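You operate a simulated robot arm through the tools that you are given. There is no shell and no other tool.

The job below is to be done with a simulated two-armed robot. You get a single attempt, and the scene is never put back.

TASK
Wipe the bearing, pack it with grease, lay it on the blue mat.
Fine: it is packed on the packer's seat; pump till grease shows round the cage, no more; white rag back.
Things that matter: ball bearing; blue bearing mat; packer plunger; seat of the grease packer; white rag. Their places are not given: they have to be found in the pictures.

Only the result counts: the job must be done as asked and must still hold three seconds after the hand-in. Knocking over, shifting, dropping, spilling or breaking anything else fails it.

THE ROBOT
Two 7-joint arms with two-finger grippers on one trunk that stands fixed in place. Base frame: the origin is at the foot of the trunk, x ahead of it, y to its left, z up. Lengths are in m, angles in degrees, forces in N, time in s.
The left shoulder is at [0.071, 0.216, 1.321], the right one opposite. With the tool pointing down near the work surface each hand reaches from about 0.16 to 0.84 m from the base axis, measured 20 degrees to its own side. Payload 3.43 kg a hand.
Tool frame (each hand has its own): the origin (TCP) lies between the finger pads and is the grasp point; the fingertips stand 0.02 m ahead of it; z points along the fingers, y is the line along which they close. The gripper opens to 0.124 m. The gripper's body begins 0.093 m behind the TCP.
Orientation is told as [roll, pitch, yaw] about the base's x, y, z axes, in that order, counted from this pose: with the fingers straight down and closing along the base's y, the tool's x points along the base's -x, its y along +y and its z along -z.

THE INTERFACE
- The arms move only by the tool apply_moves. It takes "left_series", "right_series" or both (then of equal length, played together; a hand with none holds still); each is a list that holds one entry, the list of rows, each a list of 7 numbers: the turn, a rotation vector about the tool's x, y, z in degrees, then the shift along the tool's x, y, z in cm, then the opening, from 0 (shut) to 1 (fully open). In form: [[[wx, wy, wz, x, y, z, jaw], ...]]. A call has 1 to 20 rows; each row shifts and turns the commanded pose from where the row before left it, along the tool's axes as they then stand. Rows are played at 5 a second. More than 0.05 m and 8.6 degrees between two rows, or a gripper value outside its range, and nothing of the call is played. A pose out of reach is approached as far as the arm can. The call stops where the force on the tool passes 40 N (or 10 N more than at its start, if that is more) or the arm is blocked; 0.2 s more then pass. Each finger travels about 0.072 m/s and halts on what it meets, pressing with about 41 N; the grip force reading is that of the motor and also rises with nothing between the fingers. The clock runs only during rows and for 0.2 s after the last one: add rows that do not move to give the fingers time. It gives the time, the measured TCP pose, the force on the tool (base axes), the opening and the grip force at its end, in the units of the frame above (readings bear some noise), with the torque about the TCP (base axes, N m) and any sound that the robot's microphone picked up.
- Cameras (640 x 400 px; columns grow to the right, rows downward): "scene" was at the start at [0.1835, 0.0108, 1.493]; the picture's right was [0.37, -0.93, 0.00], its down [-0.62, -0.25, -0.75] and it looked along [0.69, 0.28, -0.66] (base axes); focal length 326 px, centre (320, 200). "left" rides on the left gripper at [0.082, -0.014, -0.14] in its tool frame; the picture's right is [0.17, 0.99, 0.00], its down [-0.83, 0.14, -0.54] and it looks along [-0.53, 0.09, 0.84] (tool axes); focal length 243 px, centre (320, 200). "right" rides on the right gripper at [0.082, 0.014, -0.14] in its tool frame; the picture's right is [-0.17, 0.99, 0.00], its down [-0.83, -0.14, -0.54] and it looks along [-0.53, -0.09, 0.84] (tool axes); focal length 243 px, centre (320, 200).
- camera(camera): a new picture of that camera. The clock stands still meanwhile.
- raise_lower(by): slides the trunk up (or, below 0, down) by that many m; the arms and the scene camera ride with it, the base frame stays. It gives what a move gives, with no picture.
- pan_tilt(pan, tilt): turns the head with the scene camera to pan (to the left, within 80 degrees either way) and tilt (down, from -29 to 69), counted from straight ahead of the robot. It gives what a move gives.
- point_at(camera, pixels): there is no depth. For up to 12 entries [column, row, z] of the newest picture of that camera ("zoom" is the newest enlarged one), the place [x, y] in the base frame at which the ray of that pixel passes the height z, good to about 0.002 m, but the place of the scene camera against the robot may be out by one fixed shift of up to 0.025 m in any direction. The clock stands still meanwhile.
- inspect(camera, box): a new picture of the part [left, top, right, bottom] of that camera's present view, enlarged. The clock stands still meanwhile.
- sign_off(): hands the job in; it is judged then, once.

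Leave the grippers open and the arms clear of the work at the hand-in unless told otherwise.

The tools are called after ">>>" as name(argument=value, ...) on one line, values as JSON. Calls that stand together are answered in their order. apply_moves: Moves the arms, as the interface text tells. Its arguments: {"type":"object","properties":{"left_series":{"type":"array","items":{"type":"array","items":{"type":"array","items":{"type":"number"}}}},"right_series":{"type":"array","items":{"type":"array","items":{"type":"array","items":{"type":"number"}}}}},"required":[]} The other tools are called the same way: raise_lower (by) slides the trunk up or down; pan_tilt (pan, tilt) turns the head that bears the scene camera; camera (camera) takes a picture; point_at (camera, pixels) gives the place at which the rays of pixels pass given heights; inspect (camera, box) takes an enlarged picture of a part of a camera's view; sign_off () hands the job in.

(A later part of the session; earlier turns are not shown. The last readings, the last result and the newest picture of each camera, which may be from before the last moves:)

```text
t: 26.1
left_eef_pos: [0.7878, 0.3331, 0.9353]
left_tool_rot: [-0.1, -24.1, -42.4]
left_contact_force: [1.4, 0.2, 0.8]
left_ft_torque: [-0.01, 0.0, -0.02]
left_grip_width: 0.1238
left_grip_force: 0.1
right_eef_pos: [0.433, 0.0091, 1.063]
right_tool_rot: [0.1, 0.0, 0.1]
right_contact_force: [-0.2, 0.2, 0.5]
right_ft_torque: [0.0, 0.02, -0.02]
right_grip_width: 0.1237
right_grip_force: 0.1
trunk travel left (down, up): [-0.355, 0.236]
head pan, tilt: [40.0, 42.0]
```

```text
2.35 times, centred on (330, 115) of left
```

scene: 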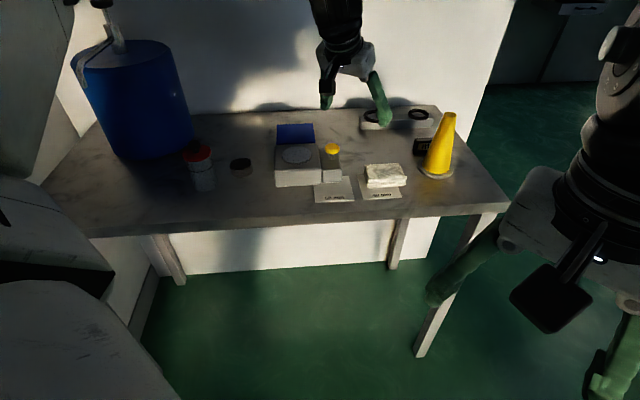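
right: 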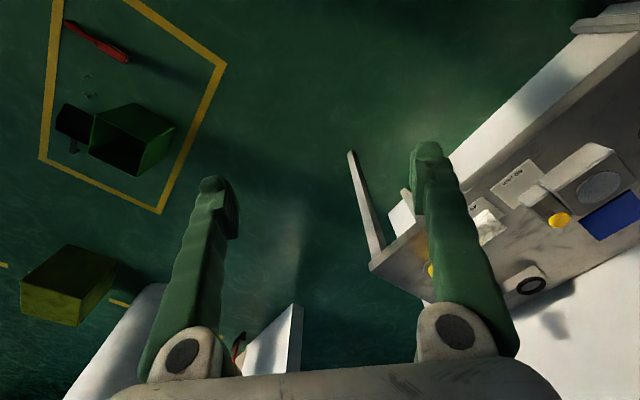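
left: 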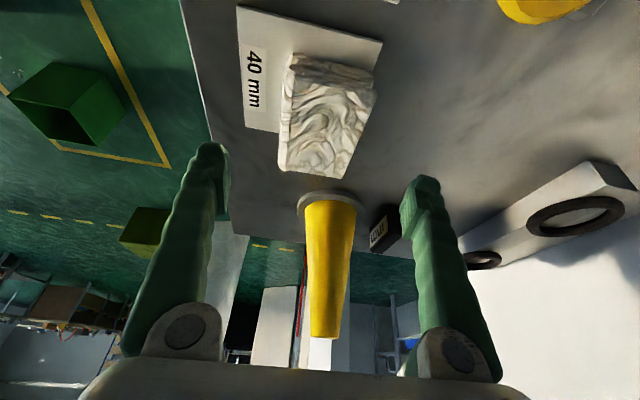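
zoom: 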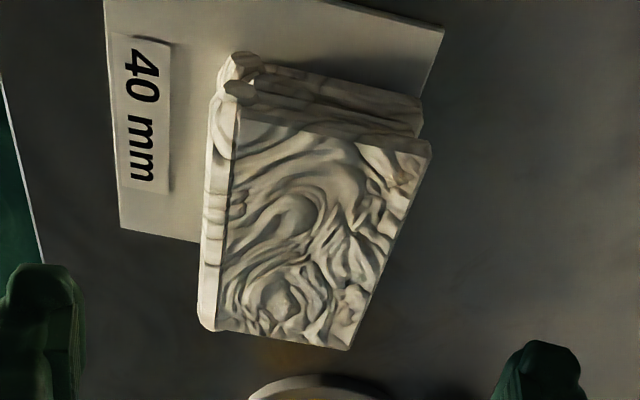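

I read the top corners at zoom (240,105), (430,148), (348,350), (218,330) and the lower ones at (232,55), (422,105); next I get positions for those at both heights.

>>> point_at(camera="zoom", pixels=[[240, 105, 0.88], [430, 148, 0.88], [348, 350, 0.88], [218, 330, 0.88], [232, 55, 0.852], [422, 105, 0.852], [240, 105, 0.885], [430, 148, 0.885], [348, 350, 0.885], [218, 330, 0.885], [202, 325, 0.852]])

```text
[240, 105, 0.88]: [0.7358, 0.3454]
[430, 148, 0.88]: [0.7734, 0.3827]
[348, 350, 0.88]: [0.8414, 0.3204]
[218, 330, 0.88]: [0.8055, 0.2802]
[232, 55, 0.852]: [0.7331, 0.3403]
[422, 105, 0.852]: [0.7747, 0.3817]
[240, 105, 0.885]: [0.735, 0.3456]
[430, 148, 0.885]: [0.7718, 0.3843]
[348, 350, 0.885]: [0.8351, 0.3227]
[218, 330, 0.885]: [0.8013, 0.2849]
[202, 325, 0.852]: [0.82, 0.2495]
```

Consistent: centre (0.789, 0.332), width 0.054, closing direction ≈ 47°. I descend to TCP z ≈ 0.886 with the gripper open (fingers straddling the rag).

>>> apply_moves(left_series=[[[0, 0, 0, 0.753, 0, 1.463, 1], [0, 0, 0, 0.753, 0, 1.463, 1], [0, 0, 0, 0.753, 0, 1.463, 1], [0, 0, 0, 0, 0, 0, 1]]])

>>> camera(camera="left")

```text
t: 27.1
left_eef_pos: [0.7855, 0.3344, 0.8859]
left_tool_rot: [-0.2, -24.1, -42.5]
left_contact_force: [-0.2, 0.0, -0.4]
left_ft_torque: [-0.03, 0.0, 0.02]
left_grip_width: 0.1239
left_grip_force: 0.0
right_eef_pos: [0.4332, 0.0088, 1.0632]
right_tool_rot: [-0.1, 0.0, 0.1]
right_contact_force: [0.1, 0.2, -0.2]
right_ft_torque: [0.0, 0.01, -0.04]
right_grip_width: 0.1239
right_grip_force: 0.0
trunk travel left (down, up): [-0.355, 0.236]
head pan, tilt: [40.0, 42.0]
```

```text
taken
```

left: 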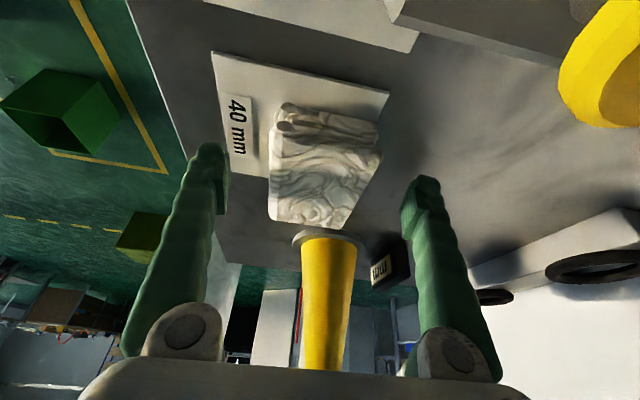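

Fingers straddle the rag evenly (rag cols 268–382 between the tips). I close the gripper.

>>> apply_moves(left_series=[[[0, 0, 0, 0, 0, 0, 0.6], [0, 0, 0, 0, 0, 0, 0.35], [0, 0, 0, 0, 0, 0, 0.3], [0, 0, 0, 0, 0, 0, 0.3], [0, 0, 0, 0, 0, 0, 0.3]]])

>>> camera(camera="left")

```text
t: 28.3
left_eef_pos: [0.7858, 0.3349, 0.8861]
left_tool_rot: [-0.1, -24.1, -42.5]
left_contact_force: [0.2, 0.0, 1.3]
left_ft_torque: [0.01, -0.02, 0.03]
left_grip_width: 0.0565
left_grip_force: 41.4
right_eef_pos: [0.4335, 0.0097, 1.064]
right_tool_rot: [0.0, 0.0, 0.0]
right_contact_force: [-0.1, -0.4, 0.4]
right_ft_torque: [0.01, 0.02, 0.0]
right_grip_width: 0.1241
right_grip_force: 0.0
trunk travel left (down, up): [-0.355, 0.236]
head pan, tilt: [40.0, 42.0]
```

```text
taken
```

left: 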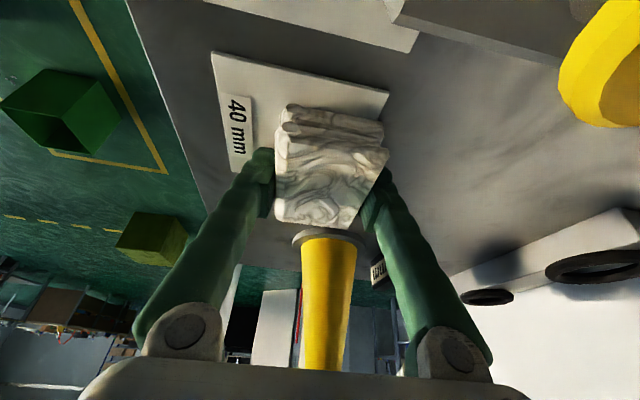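

The rag is gripped (width 0.0565, 41 N). Its home TCP pose is (0.7858, 0.3349, 0.886), yaw −42.5, pitch −24.1 — I keep that for returning. Now lift 5 cm, then up and back to about (0.72, 0.40, 1.05).

>>> apply_moves(left_series=[[[0, 0, 0, -1.02, 0, -2.28, 0.3], [0, 0, 0, -1.02, 0, -2.28, 0.3], [0, 0, 0, 1.0, 0.08, -3.45, 0.3], [0, 0, 0, 1.0, 0.08, -3.45, 0.3], [0, 0, 0, 1.0, 0.08, -3.45, 0.3], [0, 0, 0, 1.0, 0.08, -3.45, 0.3], [0, 0, 0, 0, 0, 0, 0.3]]])

>>> camera(camera="left")

```text
t: 29.9
left_eef_pos: [0.7198, 0.3983, 1.0447]
left_tool_rot: [-0.1, -23.9, -42.5]
left_contact_force: [-0.1, -0.4, 0.5]
left_ft_torque: [-0.01, 0.01, -0.04]
left_grip_width: 0.0561
left_grip_force: 40.7
right_eef_pos: [0.4337, 0.0089, 1.0637]
right_tool_rot: [0.0, 0.0, -0.1]
right_contact_force: [0.2, -0.4, -0.1]
right_ft_torque: [-0.01, 0.04, 0.01]
right_grip_width: 0.124
right_grip_force: 0.1
trunk travel left (down, up): [-0.355, 0.236]
head pan, tilt: [40.0, 42.0]
```

```text
taken
```

left: 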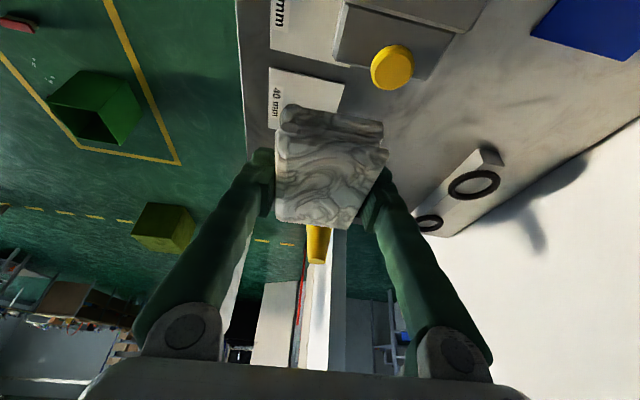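

Rag held well. I turn by +37.5°, travel to about (0.60, 0.52, 1.05), then turn another +37.5° to yaw ≈ 32°, all well above the packer.

>>> apply_moves(left_series=[[[-3.05, 0, -6.85, 0, 0, 0, 0.3], [-3.05, 0, -6.85, 0, 0, 0, 0.3], [-3.05, 0, -6.85, 0, 0, 0, 0.3], [-3.05, 0, -6.85, 0, 0, 0, 0.3], [-3.05, 0, -6.85, 0, 0, 0, 0.3], [0, 0, 0, 2.92, 2.78, -1.44, 0.3], [0, 0, 0, 2.92, 2.78, -1.44, 0.3], [0, 0, 0, 2.92, 2.78, -1.44, 0.3], [0, 0, 0, 2.92, 2.78, -1.44, 0.3], [-3.05, 0, -6.85, 0, 0, 0, 0.3], [-3.05, 0, -6.85, 0, 0, 0, 0.3], [-3.05, 0, -6.85, 0, 0, 0, 0.3], [-3.05, 0, -6.85, 0, 0, 0, 0.3], [-3.05, 0, -6.85, 0, 0, 0, 0.3], [0, 0, 0, 0, 0, 0, 0.3]]])

>>> camera(camera="left")

>>> camera(camera="scene")

```text
t: 33.1
left_eef_pos: [0.5998, 0.5209, 1.05]
left_tool_rot: [0.0, -24.1, 32.6]
left_contact_force: [-0.8, -0.2, 0.3]
left_ft_torque: [0.02, 0.0, -0.01]
left_grip_width: 0.056
left_grip_force: 41.1
right_eef_pos: [0.4323, 0.009, 1.0631]
right_tool_rot: [0.0, -0.1, 0.0]
right_contact_force: [0.5, -0.1, -1.0]
right_ft_torque: [0.03, 0.0, 0.02]
right_grip_width: 0.124
right_grip_force: 0.1
trunk travel left (down, up): [-0.355, 0.236]
head pan, tilt: [40.0, 42.0]
```

```text
taken
```

left: 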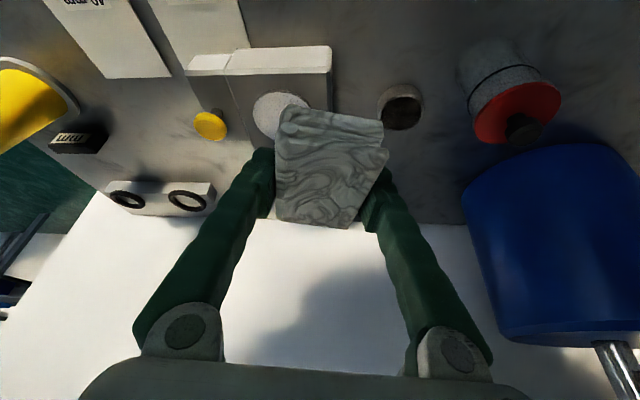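

```text
taken
```

scene: 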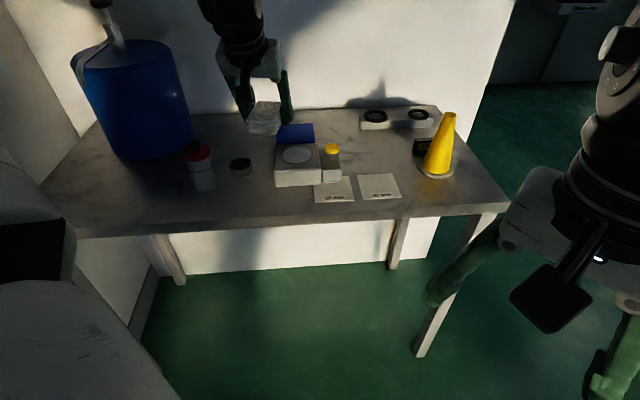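

The rag travels fine. The bearing shows at (402,107), jar cap at (516,112), knob at (524,129). I enlarge and compute their places and heights.

>>> inspect(camera="left", box=[360, 20, 580, 170])

>>> point_at(camera="left", pixels=[[402, 107, 0.875], [402, 107, 0.885], [379, 106, 0.875], [423, 108, 0.875], [402, 129, 0.875], [517, 112, 0.95], [517, 112, 0.96], [517, 112, 0.97], [525, 130, 0.97], [525, 130, 0.98], [525, 130, 0.99]])

```text
2.67 times, centred on (470, 95) of left
```

zoom: 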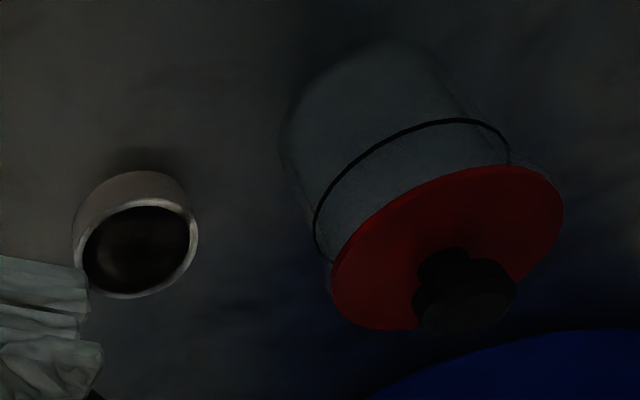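

```text
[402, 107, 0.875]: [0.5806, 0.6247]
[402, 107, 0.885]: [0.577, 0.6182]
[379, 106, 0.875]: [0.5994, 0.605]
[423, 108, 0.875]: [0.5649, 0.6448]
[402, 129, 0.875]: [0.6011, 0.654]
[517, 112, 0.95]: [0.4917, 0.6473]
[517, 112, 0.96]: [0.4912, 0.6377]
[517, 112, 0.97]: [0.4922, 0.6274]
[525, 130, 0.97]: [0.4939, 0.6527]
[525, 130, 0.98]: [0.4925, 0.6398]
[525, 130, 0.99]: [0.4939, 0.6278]
```

I query the cap's edges at z 0.95 to know the jar's radius, and the refined bearing ellipse centre (402,113).

>>> point_at(camera="left", pixels=[[474, 125, 0.95], [561, 98.7, 0.95], [517.6, 113, 0.95], [524.3, 132.5, 0.976], [401.8, 113, 0.875], [388, 107, 0.875], [416, 118, 0.875], [333, 52, 0.9], [332, 47, 0.9], [462, 195, 1.1]])

>>> inspect(camera="left", box=[370, 70, 440, 140])

```text
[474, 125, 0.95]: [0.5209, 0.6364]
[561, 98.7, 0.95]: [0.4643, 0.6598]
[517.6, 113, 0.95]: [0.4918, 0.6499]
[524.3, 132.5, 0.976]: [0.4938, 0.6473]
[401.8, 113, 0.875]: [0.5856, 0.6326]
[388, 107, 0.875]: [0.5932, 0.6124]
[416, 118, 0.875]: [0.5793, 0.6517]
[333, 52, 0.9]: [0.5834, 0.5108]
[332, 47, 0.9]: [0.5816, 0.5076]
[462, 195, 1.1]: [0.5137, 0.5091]
```

```text
5.71 times, centred on (405, 105) of left
```

zoom: 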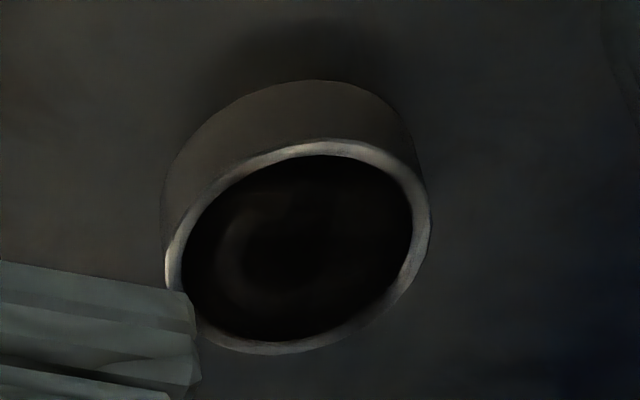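

Jar: centre (0.492, 0.649), cap radius 0.031, cap top 0.95, knob top 0.976. Bearing centre ≈ (0.587, 0.631), top ≈ 0.875. I turn to yaw 45° (leaning away from the jar) and move above the bearing, TCP z 0.96 (rag underside ≈ 0.926).

>>> apply_moves(left_series=[[[-2.52, 0, -5.66, 0, 0, 0, 0.3], [-2.52, 0, -5.66, 0, 0, 0, 0.3], [0, 0, 0, -0.57, 2.02, 2.72, 0.3], [0, 0, 0, -0.57, 2.02, 2.72, 0.3], [0, 0, 0, -0.57, 2.02, 2.72, 0.3], [0, 0, 0, -0.57, 2.02, 2.72, 0.3], [0, 0, 0, 0, 0, 0, 0.3]]])

>>> camera(camera="left")

>>> inspect(camera="scene", box=[120, 60, 340, 220])

```text
t: 34.7
left_eef_pos: [0.6, 0.6257, 0.9608]
left_tool_rot: [0.0, -24.1, 38.8]
left_contact_force: [0.9, 0.9, -0.2]
left_ft_torque: [-0.01, -0.01, 0.0]
left_grip_width: 0.0562
left_grip_force: 41.2
left hand out of reach, approached as far as the arm can: row 2
right_eef_pos: [0.4327, 0.0085, 1.0649]
right_tool_rot: [0.0, 0.1, 0.0]
right_contact_force: [0.6, 0.2, 0.0]
right_ft_torque: [0.04, -0.02, -0.01]
right_grip_width: 0.1238
right_grip_force: 0.1
trunk travel left (down, up): [-0.355, 0.236]
head pan, tilt: [40.0, 42.0]
```

```text
taken
```

left: 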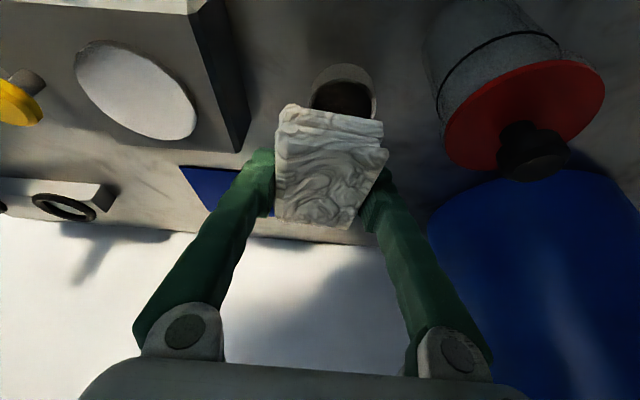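

```text
2.50 times, centred on (230, 140) of scene
```

zoom: 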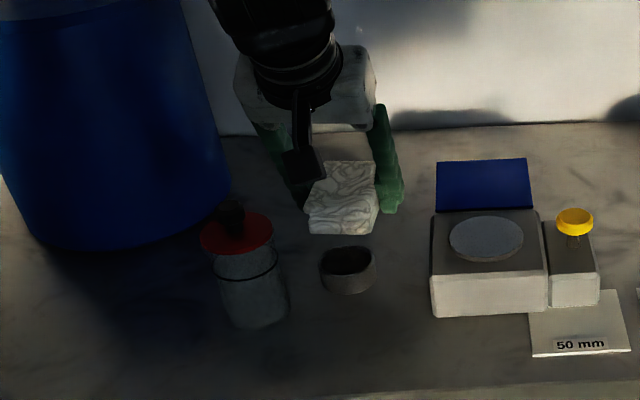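

Yaw stopped at 38.8°. I try another 5° turn here; the bearing is seen at (343,90) just nearer than the rag.

>>> apply_moves(left_series=[[[-2.03, 0, -4.57, 0, 0, 0, 0.3], [0, 0, 0, 0, 0, 0, 0.3]]])

```text
t: 35.3
left_eef_pos: [0.6016, 0.6253, 0.9594]
left_tool_rot: [-0.1, -24.0, 43.8]
left_contact_force: [0.1, -0.3, 0.0]
left_ft_torque: [0.01, -0.03, 0.01]
left_grip_width: 0.0564
left_grip_force: 40.9
right_eef_pos: [0.4332, 0.0104, 1.0633]
right_tool_rot: [0.0, 0.0, 0.0]
right_contact_force: [0.0, 0.5, -0.3]
right_ft_torque: [-0.03, -0.01, 0.01]
right_grip_width: 0.124
right_grip_force: 0.0
trunk travel left (down, up): [-0.355, 0.236]
head pan, tilt: [40.0, 42.0]
```

Yaw is now 43.8°. I centre the rag over the bearing (hand slightly off, away from the jar) at TCP (0.588, 0.624) and descend to z 0.92, about 1 cm above expected contact.

>>> apply_moves(left_series=[[[0, 0, 0, 1.28, 0.415, 1.585, 0.3], [0, 0, 0, 1.28, 0.415, 1.585, 0.3], [0, 0, 0, 0, 0, 0, 0.3]]])

>>> inspect(camera="scene", box=[160, 90, 300, 200])

>>> camera(camera="left")

```text
t: 36.1
left_eef_pos: [0.5875, 0.6238, 0.9226]
left_tool_rot: [-0.1, -24.0, 43.7]
left_contact_force: [0.6, 0.0, -0.2]
left_ft_torque: [0.03, 0.01, -0.02]
left_grip_width: 0.0565
left_grip_force: 41.2
right_eef_pos: [0.4342, 0.0099, 1.0633]
right_tool_rot: [0.0, 0.0, 0.0]
right_contact_force: [-0.2, 0.5, -0.5]
right_ft_torque: [-0.02, 0.02, -0.02]
right_grip_width: 0.1239
right_grip_force: 0.1
trunk travel left (down, up): [-0.355, 0.236]
head pan, tilt: [40.0, 42.0]
```

```text
3.64 times, centred on (230, 145) of scene
```

zoom: 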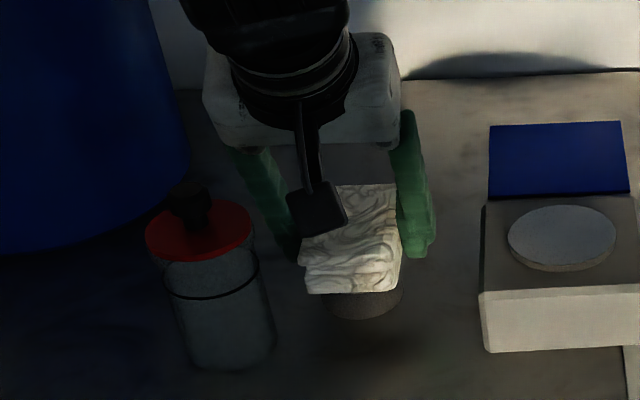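

```text
taken
```

left: 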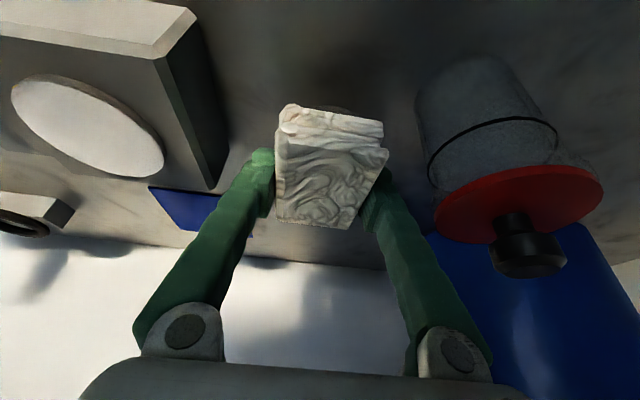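

The rag hovers right over the bearing, the hand clear of the jar knob. I lower by 9 mm in small rows, watching the force.

>>> apply_moves(left_series=[[[0, 0, 0, 0.122, 0, 0.274, 0.3], [0, 0, 0, 0.122, 0, 0.274, 0.3], [0, 0, 0, 0, 0, 0, 0.3]]])

>>> apply_moves(left_series=[[[0, 0, 0, 0.081, 0, 0.183, 0.3], [0, 0, 0, 0, 0, 0, 0.3]]])

>>> apply_moves(left_series=[[[0, 0, 0, 0.081, 0, 0.183, 0.3], [0, 0, 0, 0, 0, 0, 0.3]]])

```text
t: 36.9
left_eef_pos: [0.5878, 0.6236, 0.9144]
left_tool_rot: [-0.1, -23.9, 43.7]
left_contact_force: [-0.8, 0.8, -0.8]
left_ft_torque: [-0.04, 0.01, -0.03]
left_grip_width: 0.0562
left_grip_force: 42.0
right_eef_pos: [0.4344, 0.0094, 1.064]
right_tool_rot: [0.0, 0.0, -0.1]
right_contact_force: [-0.4, -0.3, 1.0]
right_ft_torque: [0.04, 0.02, 0.0]
right_grip_width: 0.124
right_grip_force: 0.0
trunk travel left (down, up): [-0.355, 0.236]
head pan, tilt: [40.0, 42.0]
```

```text
t: 37.5
left_eef_pos: [0.5871, 0.6247, 0.9132]
left_tool_rot: [-0.1, -23.9, 43.7]
left_contact_force: [0.6, -0.2, -0.4]
left_ft_torque: [0.04, 0.0, 0.01]
left_grip_width: 0.056
left_grip_force: 41.1
right_eef_pos: [0.4337, 0.0097, 1.0638]
right_tool_rot: [0.0, 0.1, 0.0]
right_contact_force: [-0.1, 0.3, 0.2]
right_ft_torque: [-0.06, 0.02, -0.01]
right_grip_width: 0.1236
right_grip_force: 0.0
trunk travel left (down, up): [-0.355, 0.236]
head pan, tilt: [40.0, 42.0]
```

```text
t: 38.1
left_eef_pos: [0.588, 0.6242, 0.9115]
left_tool_rot: [-0.2, -23.9, 43.7]
left_contact_force: [0.0, 0.6, -0.9]
left_ft_torque: [-0.03, 0.01, 0.03]
left_grip_width: 0.056
left_grip_force: 40.8
right_eef_pos: [0.433, 0.009, 1.0634]
right_tool_rot: [0.0, 0.1, 0.0]
right_contact_force: [-0.6, -0.4, -0.3]
right_ft_torque: [-0.01, 0.02, -0.03]
right_grip_width: 0.1239
right_grip_force: 0.1
trunk travel left (down, up): [-0.355, 0.236]
head pan, tilt: [40.0, 42.0]
```

No contact yet (force noise ≈ 1 N). I lower 2 mm more, twice.

>>> apply_moves(left_series=[[[0, 0, 0, 0.081, 0, 0.183, 0.3], [0, 0, 0, 0, 0, 0, 0.3]]])

>>> apply_moves(left_series=[[[0, 0, 0, 0.081, 0, 0.183, 0.3], [0, 0, 0, 0, 0, 0, 0.3]]])

```text
t: 38.7
left_eef_pos: [0.5869, 0.6241, 0.9088]
left_tool_rot: [0.1, -23.9, 43.7]
left_contact_force: [-0.5, -0.3, -0.2]
left_ft_torque: [0.0, -0.02, 0.03]
left_grip_width: 0.0558
left_grip_force: 41.2
right_eef_pos: [0.4338, 0.0079, 1.0638]
right_tool_rot: [0.0, -0.1, 0.0]
right_contact_force: [0.3, 0.1, -0.5]
right_ft_torque: [-0.03, 0.0, -0.02]
right_grip_width: 0.124
right_grip_force: 0.1
trunk travel left (down, up): [-0.355, 0.236]
head pan, tilt: [40.0, 42.0]
```

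```text
t: 39.3
left_eef_pos: [0.5868, 0.6254, 0.9073]
left_tool_rot: [-0.1, -23.9, 43.8]
left_contact_force: [0.3, 0.2, 0.4]
left_ft_torque: [0.02, -0.02, 0.05]
left_grip_width: 0.0562
left_grip_force: 41.1
right_eef_pos: [0.4332, 0.0092, 1.0628]
right_tool_rot: [-0.1, 0.0, 0.1]
right_contact_force: [-0.1, 0.3, -0.2]
right_ft_torque: [0.0, -0.01, -0.01]
right_grip_width: 0.1241
right_grip_force: 0.1
trunk travel left (down, up): [-0.355, 0.236]
head pan, tilt: [40.0, 42.0]
```

Still no contact at TCP z 0.907. I look at the scene camera close-up.

>>> inspect(camera="scene", box=[200, 110, 280, 180])

>>> camera(camera="left")

```text
5.71 times, centred on (240, 145) of scene
```

zoom: 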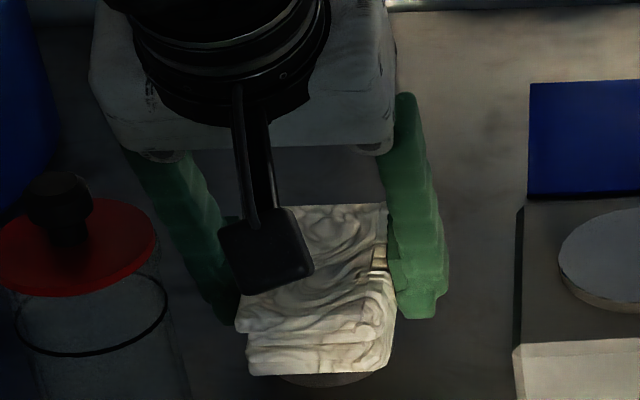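

```text
taken
```

left: 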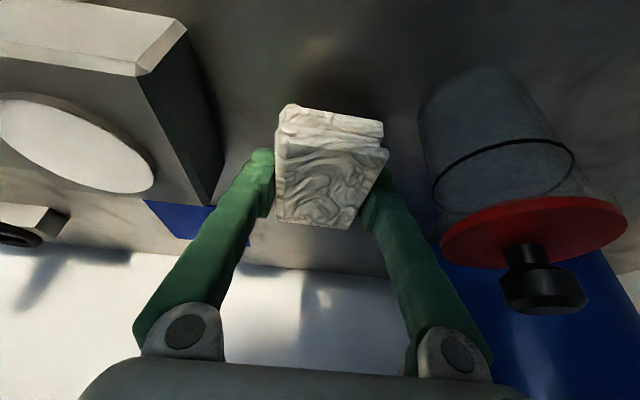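

The rag is close to the bearing's top but not touching. I keep lowering by 2 mm steps.

>>> apply_moves(left_series=[[[0, 0, 0, 0.081, 0, 0.183, 0.3], [0, 0, 0, 0, 0, 0, 0.3]]])

>>> apply_moves(left_series=[[[0, 0, 0, 0.081, 0, 0.183, 0.3], [0, 0, 0, 0, 0, 0, 0.3]]])

```text
t: 39.9
left_eef_pos: [0.5883, 0.6241, 0.9053]
left_tool_rot: [0.0, -23.9, 43.6]
left_contact_force: [-0.8, 0.7, 1.1]
left_ft_torque: [0.03, -0.01, -0.04]
left_grip_width: 0.0562
left_grip_force: 41.0
right_eef_pos: [0.4329, 0.0088, 1.0636]
right_tool_rot: [-0.1, 0.0, 0.0]
right_contact_force: [-0.1, 0.4, -0.2]
right_ft_torque: [0.03, -0.02, -0.03]
right_grip_width: 0.124
right_grip_force: 0.2
trunk travel left (down, up): [-0.355, 0.236]
head pan, tilt: [40.0, 42.0]
```

```text
t: 40.5
left_eef_pos: [0.588, 0.6239, 0.9048]
left_tool_rot: [-0.1, -24.0, 43.8]
left_contact_force: [-0.8, 1.1, 11.1]
left_ft_torque: [0.15, 0.06, -0.01]
left_grip_width: 0.0558
left_grip_force: 41.5
right_eef_pos: [0.4316, 0.0082, 1.0635]
right_tool_rot: [0.0, -0.1, 0.1]
right_contact_force: [-0.1, 0.0, -0.2]
right_ft_torque: [0.0, 0.0, 0.01]
right_grip_width: 0.1236
right_grip_force: 0.0
trunk travel left (down, up): [-0.355, 0.236]
head pan, tilt: [40.0, 42.0]
```

Contact: 11 N upward at TCP z 0.905 (bearing top ≈ 0.871). I ease 0.4 mm and do wiping strokes of ±1 cm along the hand's forward direction and 0.8 cm sideways (away from the jar).

>>> apply_moves(left_series=[[[0, 0, 0, -0.016, 0.4, -0.037, 0.3], [0, 0, 0, -0.914, 0, 0.407, 0.3], [0, 0, 0, 0.914, 0, -0.407, 0.3], [0, 0, 0, 0.914, 0, -0.407, 0.3], [0, 0, 0, -0.914, 0, 0.407, 0.3], [0, 0, 0, -0.914, 0, 0.407, 0.3], [0, 0, 0, 0.914, 0, -0.407, 0.3], [0, 0, 0, 0.914, 0, -0.407, 0.3], [0, 0, 0, -0.914, 0, 0.407, 0.3], [0, 0, 0, 0, -0.8, 0, 0.3], [0, 0, 0, 0, 0.8, 0, 0.3], [0, 0, 0, 0, -0.8, 0, 0.3], [0, 0, 0, 0, 0.8, 0, 0.3], [0, 0, 0, 0, 0, 0, 0.3]]])

>>> camera(camera="left")

>>> inspect(camera="scene", box=[180, 110, 280, 190])

```text
t: 43.5
left_eef_pos: [0.5844, 0.6259, 0.9044]
left_tool_rot: [-0.1, -24.0, 43.8]
left_contact_force: [2.9, -2.7, 8.1]
left_ft_torque: [-0.01, -0.1, -0.06]
left_grip_width: 0.0563
left_grip_force: 41.2
right_eef_pos: [0.4327, 0.009, 1.0636]
right_tool_rot: [0.0, -0.1, 0.0]
right_contact_force: [-0.7, 0.3, 0.1]
right_ft_torque: [0.01, 0.0, 0.02]
right_grip_width: 0.1242
right_grip_force: 0.1
trunk travel left (down, up): [-0.355, 0.236]
head pan, tilt: [40.0, 42.0]
```

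```text
taken
```

left: 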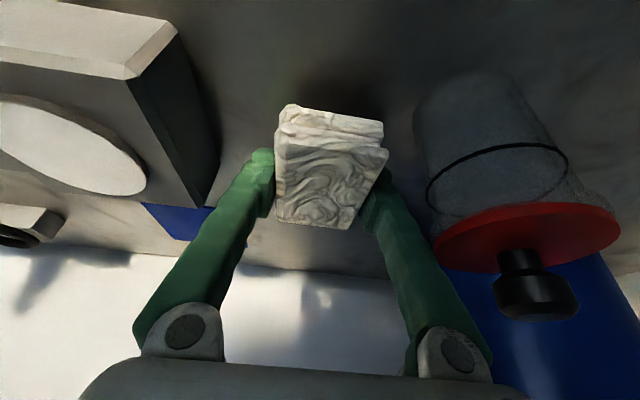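

```text
5.00 times, centred on (230, 150) of scene
```

zoom: 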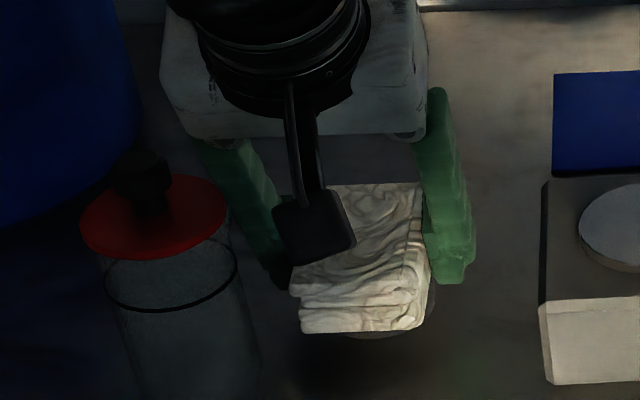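

Strokes were done with about 8 N. I lift the rag 7 cm to look at the bearing.

>>> apply_moves(left_series=[[[0, 0, 0, -1.42, 0, -3.2, 0.3], [0, 0, 0, -1.42, 0, -3.2, 0.3], [0, 0, 0, -2.74, 0, 1.22, 0.3], [0, 0, 0, 0, 0, 0, 0.3]]])

>>> camera(camera="left")

>>> inspect(camera="scene", box=[180, 130, 280, 200])

```text
t: 44.5
left_eef_pos: [0.606, 0.6471, 0.9743]
left_tool_rot: [0.0, -24.0, 43.7]
left_contact_force: [-0.3, 0.3, -1.0]
left_ft_torque: [0.01, -0.02, -0.01]
left_grip_width: 0.0559
left_grip_force: 40.7
right_eef_pos: [0.4324, 0.0082, 1.0645]
right_tool_rot: [-0.1, -0.2, -0.1]
right_contact_force: [-0.7, 0.1, -0.1]
right_ft_torque: [0.02, -0.01, -0.02]
right_grip_width: 0.1239
right_grip_force: 0.2
trunk travel left (down, up): [-0.355, 0.236]
head pan, tilt: [40.0, 42.0]
```

```text
taken
```

left: 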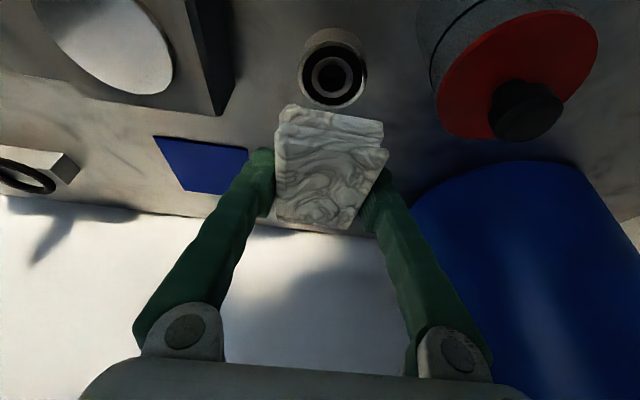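

```text
5.71 times, centred on (230, 165) of scene
```

zoom: 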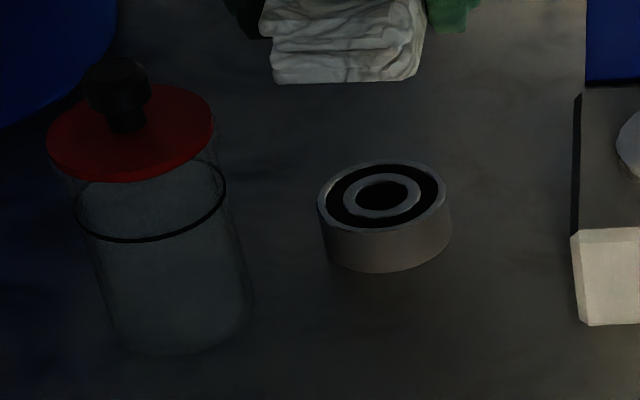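

The grime is gone: outer ring, dark race and inner ring are now visible. I take a closer look to be sure it is wholly clean.

>>> inspect(camera="left", box=[285, 20, 385, 115])

>>> point_at(camera="left", pixels=[[332, 76, 0.871], [332, 77, 0.871], [299, 74, 0.871], [365, 77, 0.871], [333, 106, 0.871]])

```text
4.21 times, centred on (335, 68) of left
```

zoom: 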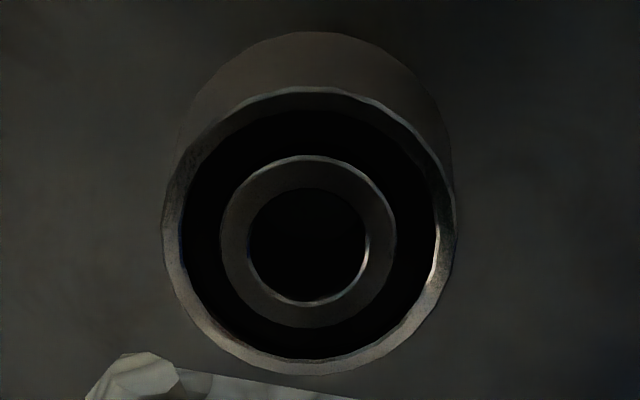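

```text
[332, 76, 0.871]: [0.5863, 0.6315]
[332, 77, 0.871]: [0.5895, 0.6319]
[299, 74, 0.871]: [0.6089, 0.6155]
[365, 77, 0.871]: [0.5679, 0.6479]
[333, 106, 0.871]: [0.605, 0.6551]
```

The bearing is clean; its centre is (0.586, 0.631). Now the rag goes back: first to (0.60, 0.52, 1.05) and turn to yaw −5°.

>>> apply_moves(left_series=[[[0, 0, 0, 1.32, -2.17, -2.66, 0.3], [0, 0, 0, 1.32, -2.17, -2.66, 0.3], [0, 0, 0, 1.32, -2.17, -2.66, 0.3], [0, 0, 0, 1.32, -2.17, -2.66, 0.3], [2.83, 0, 6.355, 0, 0, 0, 0.3], [2.83, 0, 6.355, 0, 0, 0, 0.3], [2.83, 0, 6.355, 0, 0, 0, 0.3], [2.83, 0, 6.355, 0, 0, 0, 0.3], [2.83, 0, 6.355, 0, 0, 0, 0.3], [2.83, 0, 6.355, 0, 0, 0, 0.3], [2.83, 0, 6.355, 0, 0, 0, 0.3], [0, 0, 0, 0, 0, 0, 0.3]]])

```text
t: 47.1
left_eef_pos: [0.611, 0.5398, 1.0522]
left_tool_rot: [-0.1, -24.0, -5.2]
left_contact_force: [0.0, 0.1, -0.5]
left_ft_torque: [-0.03, -0.01, 0.0]
left_grip_width: 0.0564
left_grip_force: 40.9
left hand out of reach, approached as far as the arm can: row 4
right_eef_pos: [0.4337, 0.0088, 1.0623]
right_tool_rot: [0.0, 0.1, 0.1]
right_contact_force: [0.3, 0.2, 0.1]
right_ft_torque: [-0.03, -0.02, -0.04]
right_grip_width: 0.1239
right_grip_force: 0.1
trunk travel left (down, up): [-0.355, 0.236]
head pan, tilt: [40.0, 42.0]
```

Now to about (0.72, 0.40, 1.045) and turn to yaw −42.5°.

>>> apply_moves(left_series=[[[0, 0, 0, -2.16, -2.59, 1.11, 0.3], [0, 0, 0, -2.16, -2.59, 1.11, 0.3], [0, 0, 0, -2.16, -2.59, 1.11, 0.3], [0, 0, 0, -2.16, -2.59, 1.11, 0.3], [0, 0, 0, -2.16, -2.59, 1.11, 0.3], [3.03, 0, 6.82, 0, 0, 0, 0.3], [3.03, 0, 6.82, 0, 0, 0, 0.3], [3.03, 0, 6.82, 0, 0, 0, 0.3], [3.03, 0, 6.82, 0, 0, 0, 0.3], [3.03, 0, 6.82, 0, 0, 0, 0.3], [0, 0, 0, 0, 0, 0, 0.3]]])

>>> camera(camera="left")

```text
t: 49.5
left_eef_pos: [0.72, 0.3989, 1.0457]
left_tool_rot: [0.0, -24.0, -42.4]
left_contact_force: [-0.2, 0.2, -0.2]
left_ft_torque: [0.02, -0.03, -0.04]
left_grip_width: 0.0564
left_grip_force: 40.8
right_eef_pos: [0.4333, 0.0084, 1.0626]
right_tool_rot: [0.0, -0.1, -0.2]
right_contact_force: [-0.2, -0.2, 0.5]
right_ft_torque: [-0.02, 0.02, -0.02]
right_grip_width: 0.124
right_grip_force: 0.0
trunk travel left (down, up): [-0.355, 0.236]
head pan, tilt: [40.0, 42.0]
```

```text
taken
```

left: 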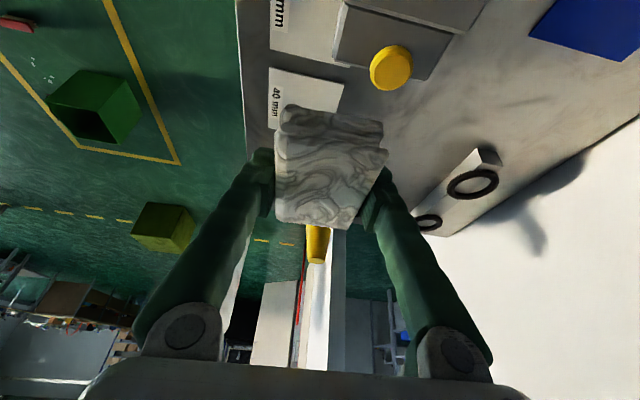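

Now forward and down to (0.786, 0.335, 0.937), then to z ≈ 0.892.

>>> apply_moves(left_series=[[[0, 0, 0, -0.99, -0.07, 3.415, 0.3], [0, 0, 0, -0.99, -0.07, 3.415, 0.3], [0, 0, 0, -0.99, -0.07, 3.415, 0.3], [0, 0, 0, -0.99, -0.07, 3.415, 0.3], [0, 0, 0, 0.61, 0, 1.37, 0.3], [0, 0, 0, 0.61, 0, 1.37, 0.3], [0, 0, 0, 0.61, 0, 1.37, 0.3], [0, 0, 0, 0, 0, 0, 0.3]]])

>>> camera(camera="left")

```text
t: 51.3
left_eef_pos: [0.7849, 0.3346, 0.892]
left_tool_rot: [-0.1, -24.1, -42.4]
left_contact_force: [-0.1, -0.1, -1.4]
left_ft_torque: [0.01, -0.01, -0.02]
left_grip_width: 0.0563
left_grip_force: 41.8
right_eef_pos: [0.4349, 0.009, 1.0631]
right_tool_rot: [0.0, -0.2, 0.0]
right_contact_force: [0.2, -0.5, -0.2]
right_ft_torque: [-0.02, -0.02, 0.01]
right_grip_width: 0.1242
right_grip_force: 0.1
trunk travel left (down, up): [-0.355, 0.236]
head pan, tilt: [40.0, 42.0]
```

```text
taken
```

left: 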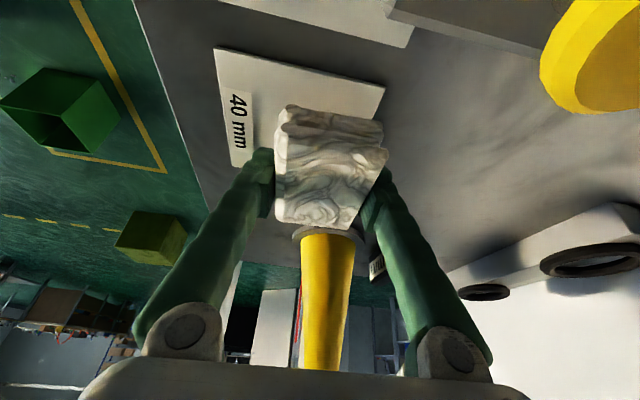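

Almost at home. I lower 4 mm, then 1.5 mm more, watching the force.

>>> apply_moves(left_series=[[[0, 0, 0, 0.163, 0, 0.365, 0.3], [0, 0, 0, 0, 0, 0, 0.3]]])

>>> apply_moves(left_series=[[[0, 0, 0, 0.061, 0, 0.137, 0.3], [0, 0, 0, 0, 0, 0, 0.3]]])

```text
t: 51.9
left_eef_pos: [0.7868, 0.3354, 0.8878]
left_tool_rot: [0.0, -24.1, -42.3]
left_contact_force: [-0.2, 0.3, -0.9]
left_ft_torque: [0.0, -0.01, 0.03]
left_grip_width: 0.0563
left_grip_force: 41.2
right_eef_pos: [0.434, 0.0083, 1.0634]
right_tool_rot: [0.0, 0.1, 0.0]
right_contact_force: [-0.5, -0.6, -0.2]
right_ft_torque: [0.0, -0.03, 0.01]
right_grip_width: 0.1239
right_grip_force: 0.0
trunk travel left (down, up): [-0.355, 0.236]
head pan, tilt: [40.0, 42.0]
```

```text
t: 52.5
left_eef_pos: [0.7857, 0.3363, 0.8867]
left_tool_rot: [0.0, -24.0, -42.4]
left_contact_force: [-0.8, -0.3, 0.2]
left_ft_torque: [-0.01, 0.04, 0.0]
left_grip_width: 0.0561
left_grip_force: 41.3
right_eef_pos: [0.4331, 0.009, 1.0638]
right_tool_rot: [0.0, 0.0, 0.0]
right_contact_force: [-0.1, 0.4, -0.2]
right_ft_torque: [0.05, 0.0, 0.0]
right_grip_width: 0.1241
right_grip_force: 0.1
trunk travel left (down, up): [-0.355, 0.236]
head pan, tilt: [40.0, 42.0]
```

Within a millimetre of home. I lower 1 mm more and open the gripper.

>>> apply_moves(left_series=[[[0, 0, 0, 0.03, -0.05, 0.07, 0.3], [0, 0, 0, 0, 0, 0, 0.3], [0, 0, 0, 0, 0, 0, 0.5], [0, 0, 0, 0, 0, 0, 0.75], [0, 0, 0, 0, 0, 0, 1], [0, 0, 0, 0, 0, 0, 1], [0, 0, 0, 0, 0, 0, 1]]])

>>> camera(camera="left")

```text
t: 54.1
left_eef_pos: [0.7865, 0.3361, 0.8853]
left_tool_rot: [0.1, -24.0, -42.4]
left_contact_force: [0.7, -0.4, -0.4]
left_ft_torque: [-0.02, 0.02, 0.05]
left_grip_width: 0.1239
left_grip_force: 0.1
right_eef_pos: [0.4328, 0.0104, 1.0627]
right_tool_rot: [0.0, 0.0, 0.0]
right_contact_force: [0.5, -0.1, -0.9]
right_ft_torque: [0.01, 0.01, -0.01]
right_grip_width: 0.124
right_grip_force: 0.1
trunk travel left (down, up): [-0.355, 0.236]
head pan, tilt: [40.0, 42.0]
```

```text
taken
```

left: 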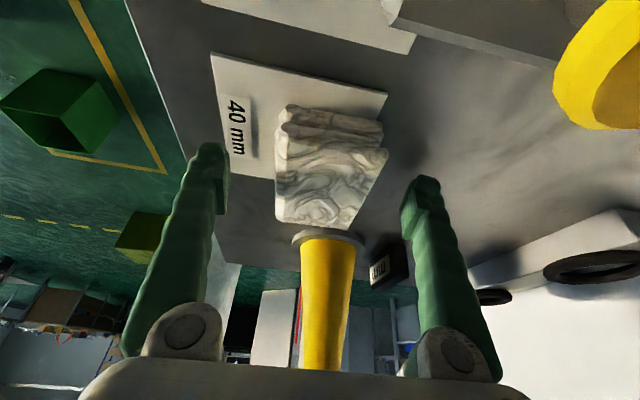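

The rag is back on its card within a few millimetres. I lift the hand straight up, back off to (0.72, 0.40, 1.045), and turn toward yaw ≈ 30° for the bearing.

>>> apply_moves(left_series=[[[0, 0, 0, -1.02, 0, -2.28, 1], [0, 0, 0, -1.02, 0, -2.28, 1], [0, 0, 0, 1.0, 0.08, -3.45, 1], [0, 0, 0, 1.0, 0.08, -3.45, 1], [0, 0, 0, 1.0, 0.08, -3.45, 1], [0, 0, 0, 1.0, 0.08, -3.45, 1], [-2.945, 0, -6.614, 0, 0, 0, 1], [-2.945, 0, -6.614, 0, 0, 0, 1], [-2.945, 0, -6.614, 0, 0, 0, 1], [-2.945, 0, -6.614, 0, 0, 0, 1], [-2.945, 0, -6.614, 0, 0, 0, 1], [-2.945, 0, -6.614, 0, 0, 0, 1], [-2.945, 0, -6.614, 0, 0, 0, 1], [-2.945, 0, -6.614, 0, 0, 0, 1], [-2.945, 0, -6.614, 0, 0, 0, 1], [-2.945, 0, -6.614, 0, 0, 0, 1], [0, 0, 0, 0, 0, 0, 1]]])

>>> inspect(camera="scene", box=[260, 90, 470, 220])

```text
t: 57.7
left_eef_pos: [0.7185, 0.4003, 1.0477]
left_tool_rot: [-0.1, -24.0, 30.1]
left_contact_force: [-0.2, 0.3, 0.9]
left_ft_torque: [-0.01, -0.03, 0.01]
left_grip_width: 0.1244
left_grip_force: 0.1
right_eef_pos: [0.4332, 0.0094, 1.0639]
right_tool_rot: [0.0, -0.1, 0.0]
right_contact_force: [-1.2, -0.4, 0.2]
right_ft_torque: [-0.02, -0.05, 0.04]
right_grip_width: 0.1238
right_grip_force: 0.2
trunk travel left (down, up): [-0.355, 0.236]
head pan, tilt: [40.0, 42.0]
```

```text
3.05 times, centred on (365, 155) of scene
```

zoom: 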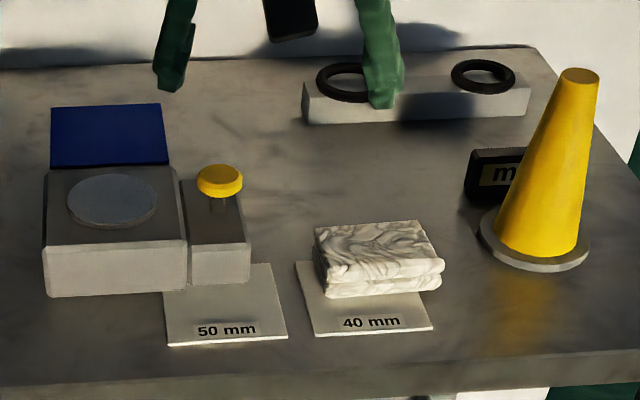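

The rag sits properly on the 40 mm card. I test the seat reach with little tilt: move above the seat (0.668, 0.521, 1.02), then reduce the tilt to 8°.

>>> apply_moves(left_series=[[[0, 0, 0, -0.1, 3.24, 0.8, 1], [0, 0, 0, -0.1, 3.24, 0.8, 1], [0, 0, 0, -0.1, 3.24, 0.8, 1], [0, 0, 0, -0.1, 3.24, 0.8, 1], [0, 8, 0, 0, 0, 0, 1], [0, 8, 0, 0, 0, 0, 1], [0, 0, 0, 0, 0, 0, 1]]])

```text
t: 59.3
left_eef_pos: [0.6685, 0.522, 1.0182]
left_tool_rot: [-0.1, -7.8, 30.1]
left_contact_force: [0.1, 0.2, 0.9]
left_ft_torque: [0.0, 0.0, 0.0]
left_grip_width: 0.124
left_grip_force: 0.1
right_eef_pos: [0.4325, 0.0089, 1.0635]
right_tool_rot: [0.0, -0.2, 0.1]
right_contact_force: [0.4, 0.2, 0.5]
right_ft_torque: [-0.01, 0.02, -0.01]
right_grip_width: 0.124
right_grip_force: 0.0
trunk travel left (down, up): [-0.355, 0.236]
head pan, tilt: [40.0, 42.0]
```

Tilt 8° reaches the seat. I take a picture to refine the seat's centre.

>>> camera(camera="left")

>>> inspect(camera="left", box=[200, 60, 440, 260])

```text
taken
```

left: 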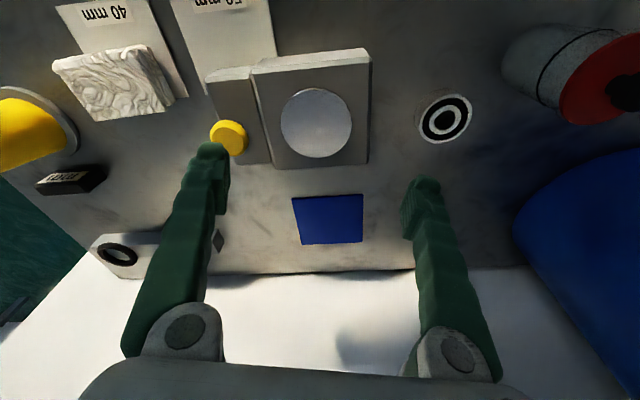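

```text
2.00 times, centred on (320, 160) of left
```

zoom: 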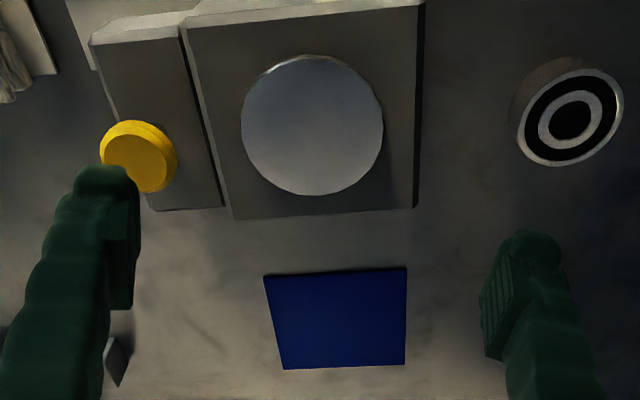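

I get positions: seat disc centre (316,123), its edges, plunger (231,137), bearing top (447,120), mat corners.

>>> point_at(camera="zoom", pixels=[[312, 126, 0.9], [312, 126, 0.91], [241, 125, 0.905], [383, 125, 0.905], [312, 195, 0.905], [140, 163, 0.93], [571, 117, 0.871], [520, 117, 0.871], [265, 274, 0.852], [407, 268, 0.852], [405, 364, 0.852], [283, 369, 0.852]])

```text
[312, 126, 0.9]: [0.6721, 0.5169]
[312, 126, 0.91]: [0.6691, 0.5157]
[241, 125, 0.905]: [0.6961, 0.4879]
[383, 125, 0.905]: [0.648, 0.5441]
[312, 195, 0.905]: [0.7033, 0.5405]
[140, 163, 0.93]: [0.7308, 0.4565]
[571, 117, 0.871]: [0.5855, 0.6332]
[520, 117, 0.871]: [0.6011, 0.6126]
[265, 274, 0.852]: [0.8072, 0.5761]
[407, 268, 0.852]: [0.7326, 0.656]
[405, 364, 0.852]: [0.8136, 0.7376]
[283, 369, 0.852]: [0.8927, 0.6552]
```

Seat centre ≈ (0.669, 0.516), top ≈ 0.911; bearing ≈ (0.5855, 0.632); mat centre ≈ (0.811, 0.656). I now move above the bearing at z 0.96 with the opening at 0.75.

>>> apply_moves(left_series=[[[0, 0, 0, 0.615, 3.42, 1.38, 0.75], [0, 0, 0, 0.615, 3.42, 1.38, 0.75], [0, 0, 0, 0.615, 3.42, 1.38, 0.75], [0, 0, 0, 0.615, 3.42, 1.38, 0.75], [0, 0, 0, 0, 0, 0, 0.75]]])

>>> camera(camera="left")

>>> inspect(camera="scene", box=[160, 70, 320, 200])

```text
t: 60.5
left_eef_pos: [0.5871, 0.6297, 0.9598]
left_tool_rot: [0.0, -8.0, 29.9]
left_contact_force: [-0.6, 0.0, 0.4]
left_ft_torque: [0.01, 0.01, 0.02]
left_grip_width: 0.0929
left_grip_force: 0.1
right_eef_pos: [0.4335, 0.0083, 1.0629]
right_tool_rot: [0.1, 0.0, 0.1]
right_contact_force: [-0.5, 0.5, 0.3]
right_ft_torque: [-0.02, 0.0, -0.01]
right_grip_width: 0.1241
right_grip_force: 0.1
trunk travel left (down, up): [-0.355, 0.236]
head pan, tilt: [40.0, 42.0]
```

```text
taken
```

left: 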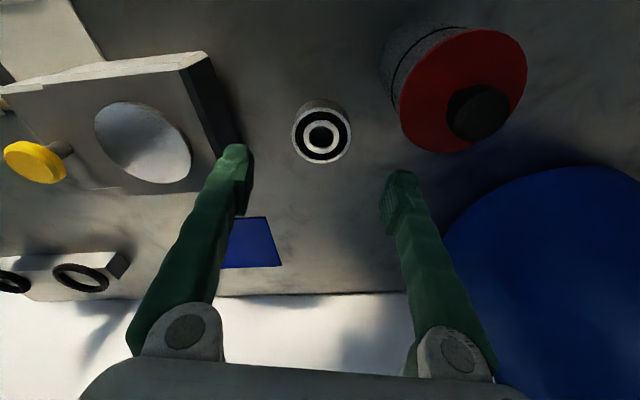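

```text
3.08 times, centred on (240, 135) of scene
```

zoom: 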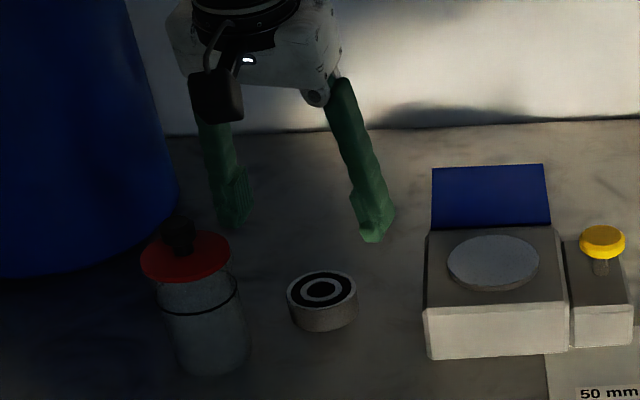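

The bearing's top face is centred at about (322,137). I refine its place from this close view.

>>> inspect(camera="left", box=[270, 80, 370, 180])

>>> point_at(camera="left", pixels=[[322, 136, 0.871], [292, 136, 0.871], [352, 136, 0.871], [322, 163, 0.871], [322, 110, 0.871], [463, 90, 0.95], [480, 113, 0.976]])

```text
4.00 times, centred on (320, 130) of left
```

zoom: 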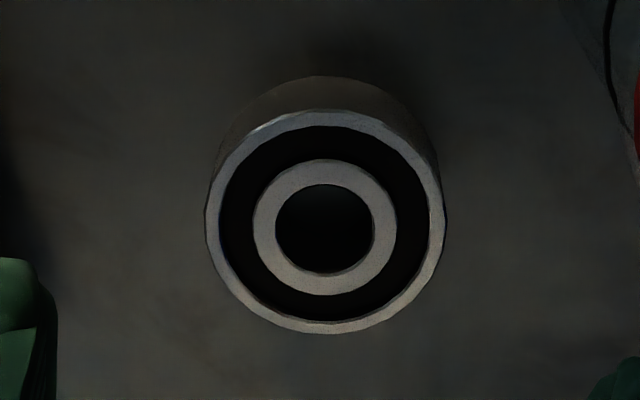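

```text
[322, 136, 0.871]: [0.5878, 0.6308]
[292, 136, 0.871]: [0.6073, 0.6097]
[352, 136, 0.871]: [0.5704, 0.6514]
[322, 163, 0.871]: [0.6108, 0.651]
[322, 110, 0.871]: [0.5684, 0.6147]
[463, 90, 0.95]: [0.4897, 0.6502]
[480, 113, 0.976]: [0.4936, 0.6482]
```

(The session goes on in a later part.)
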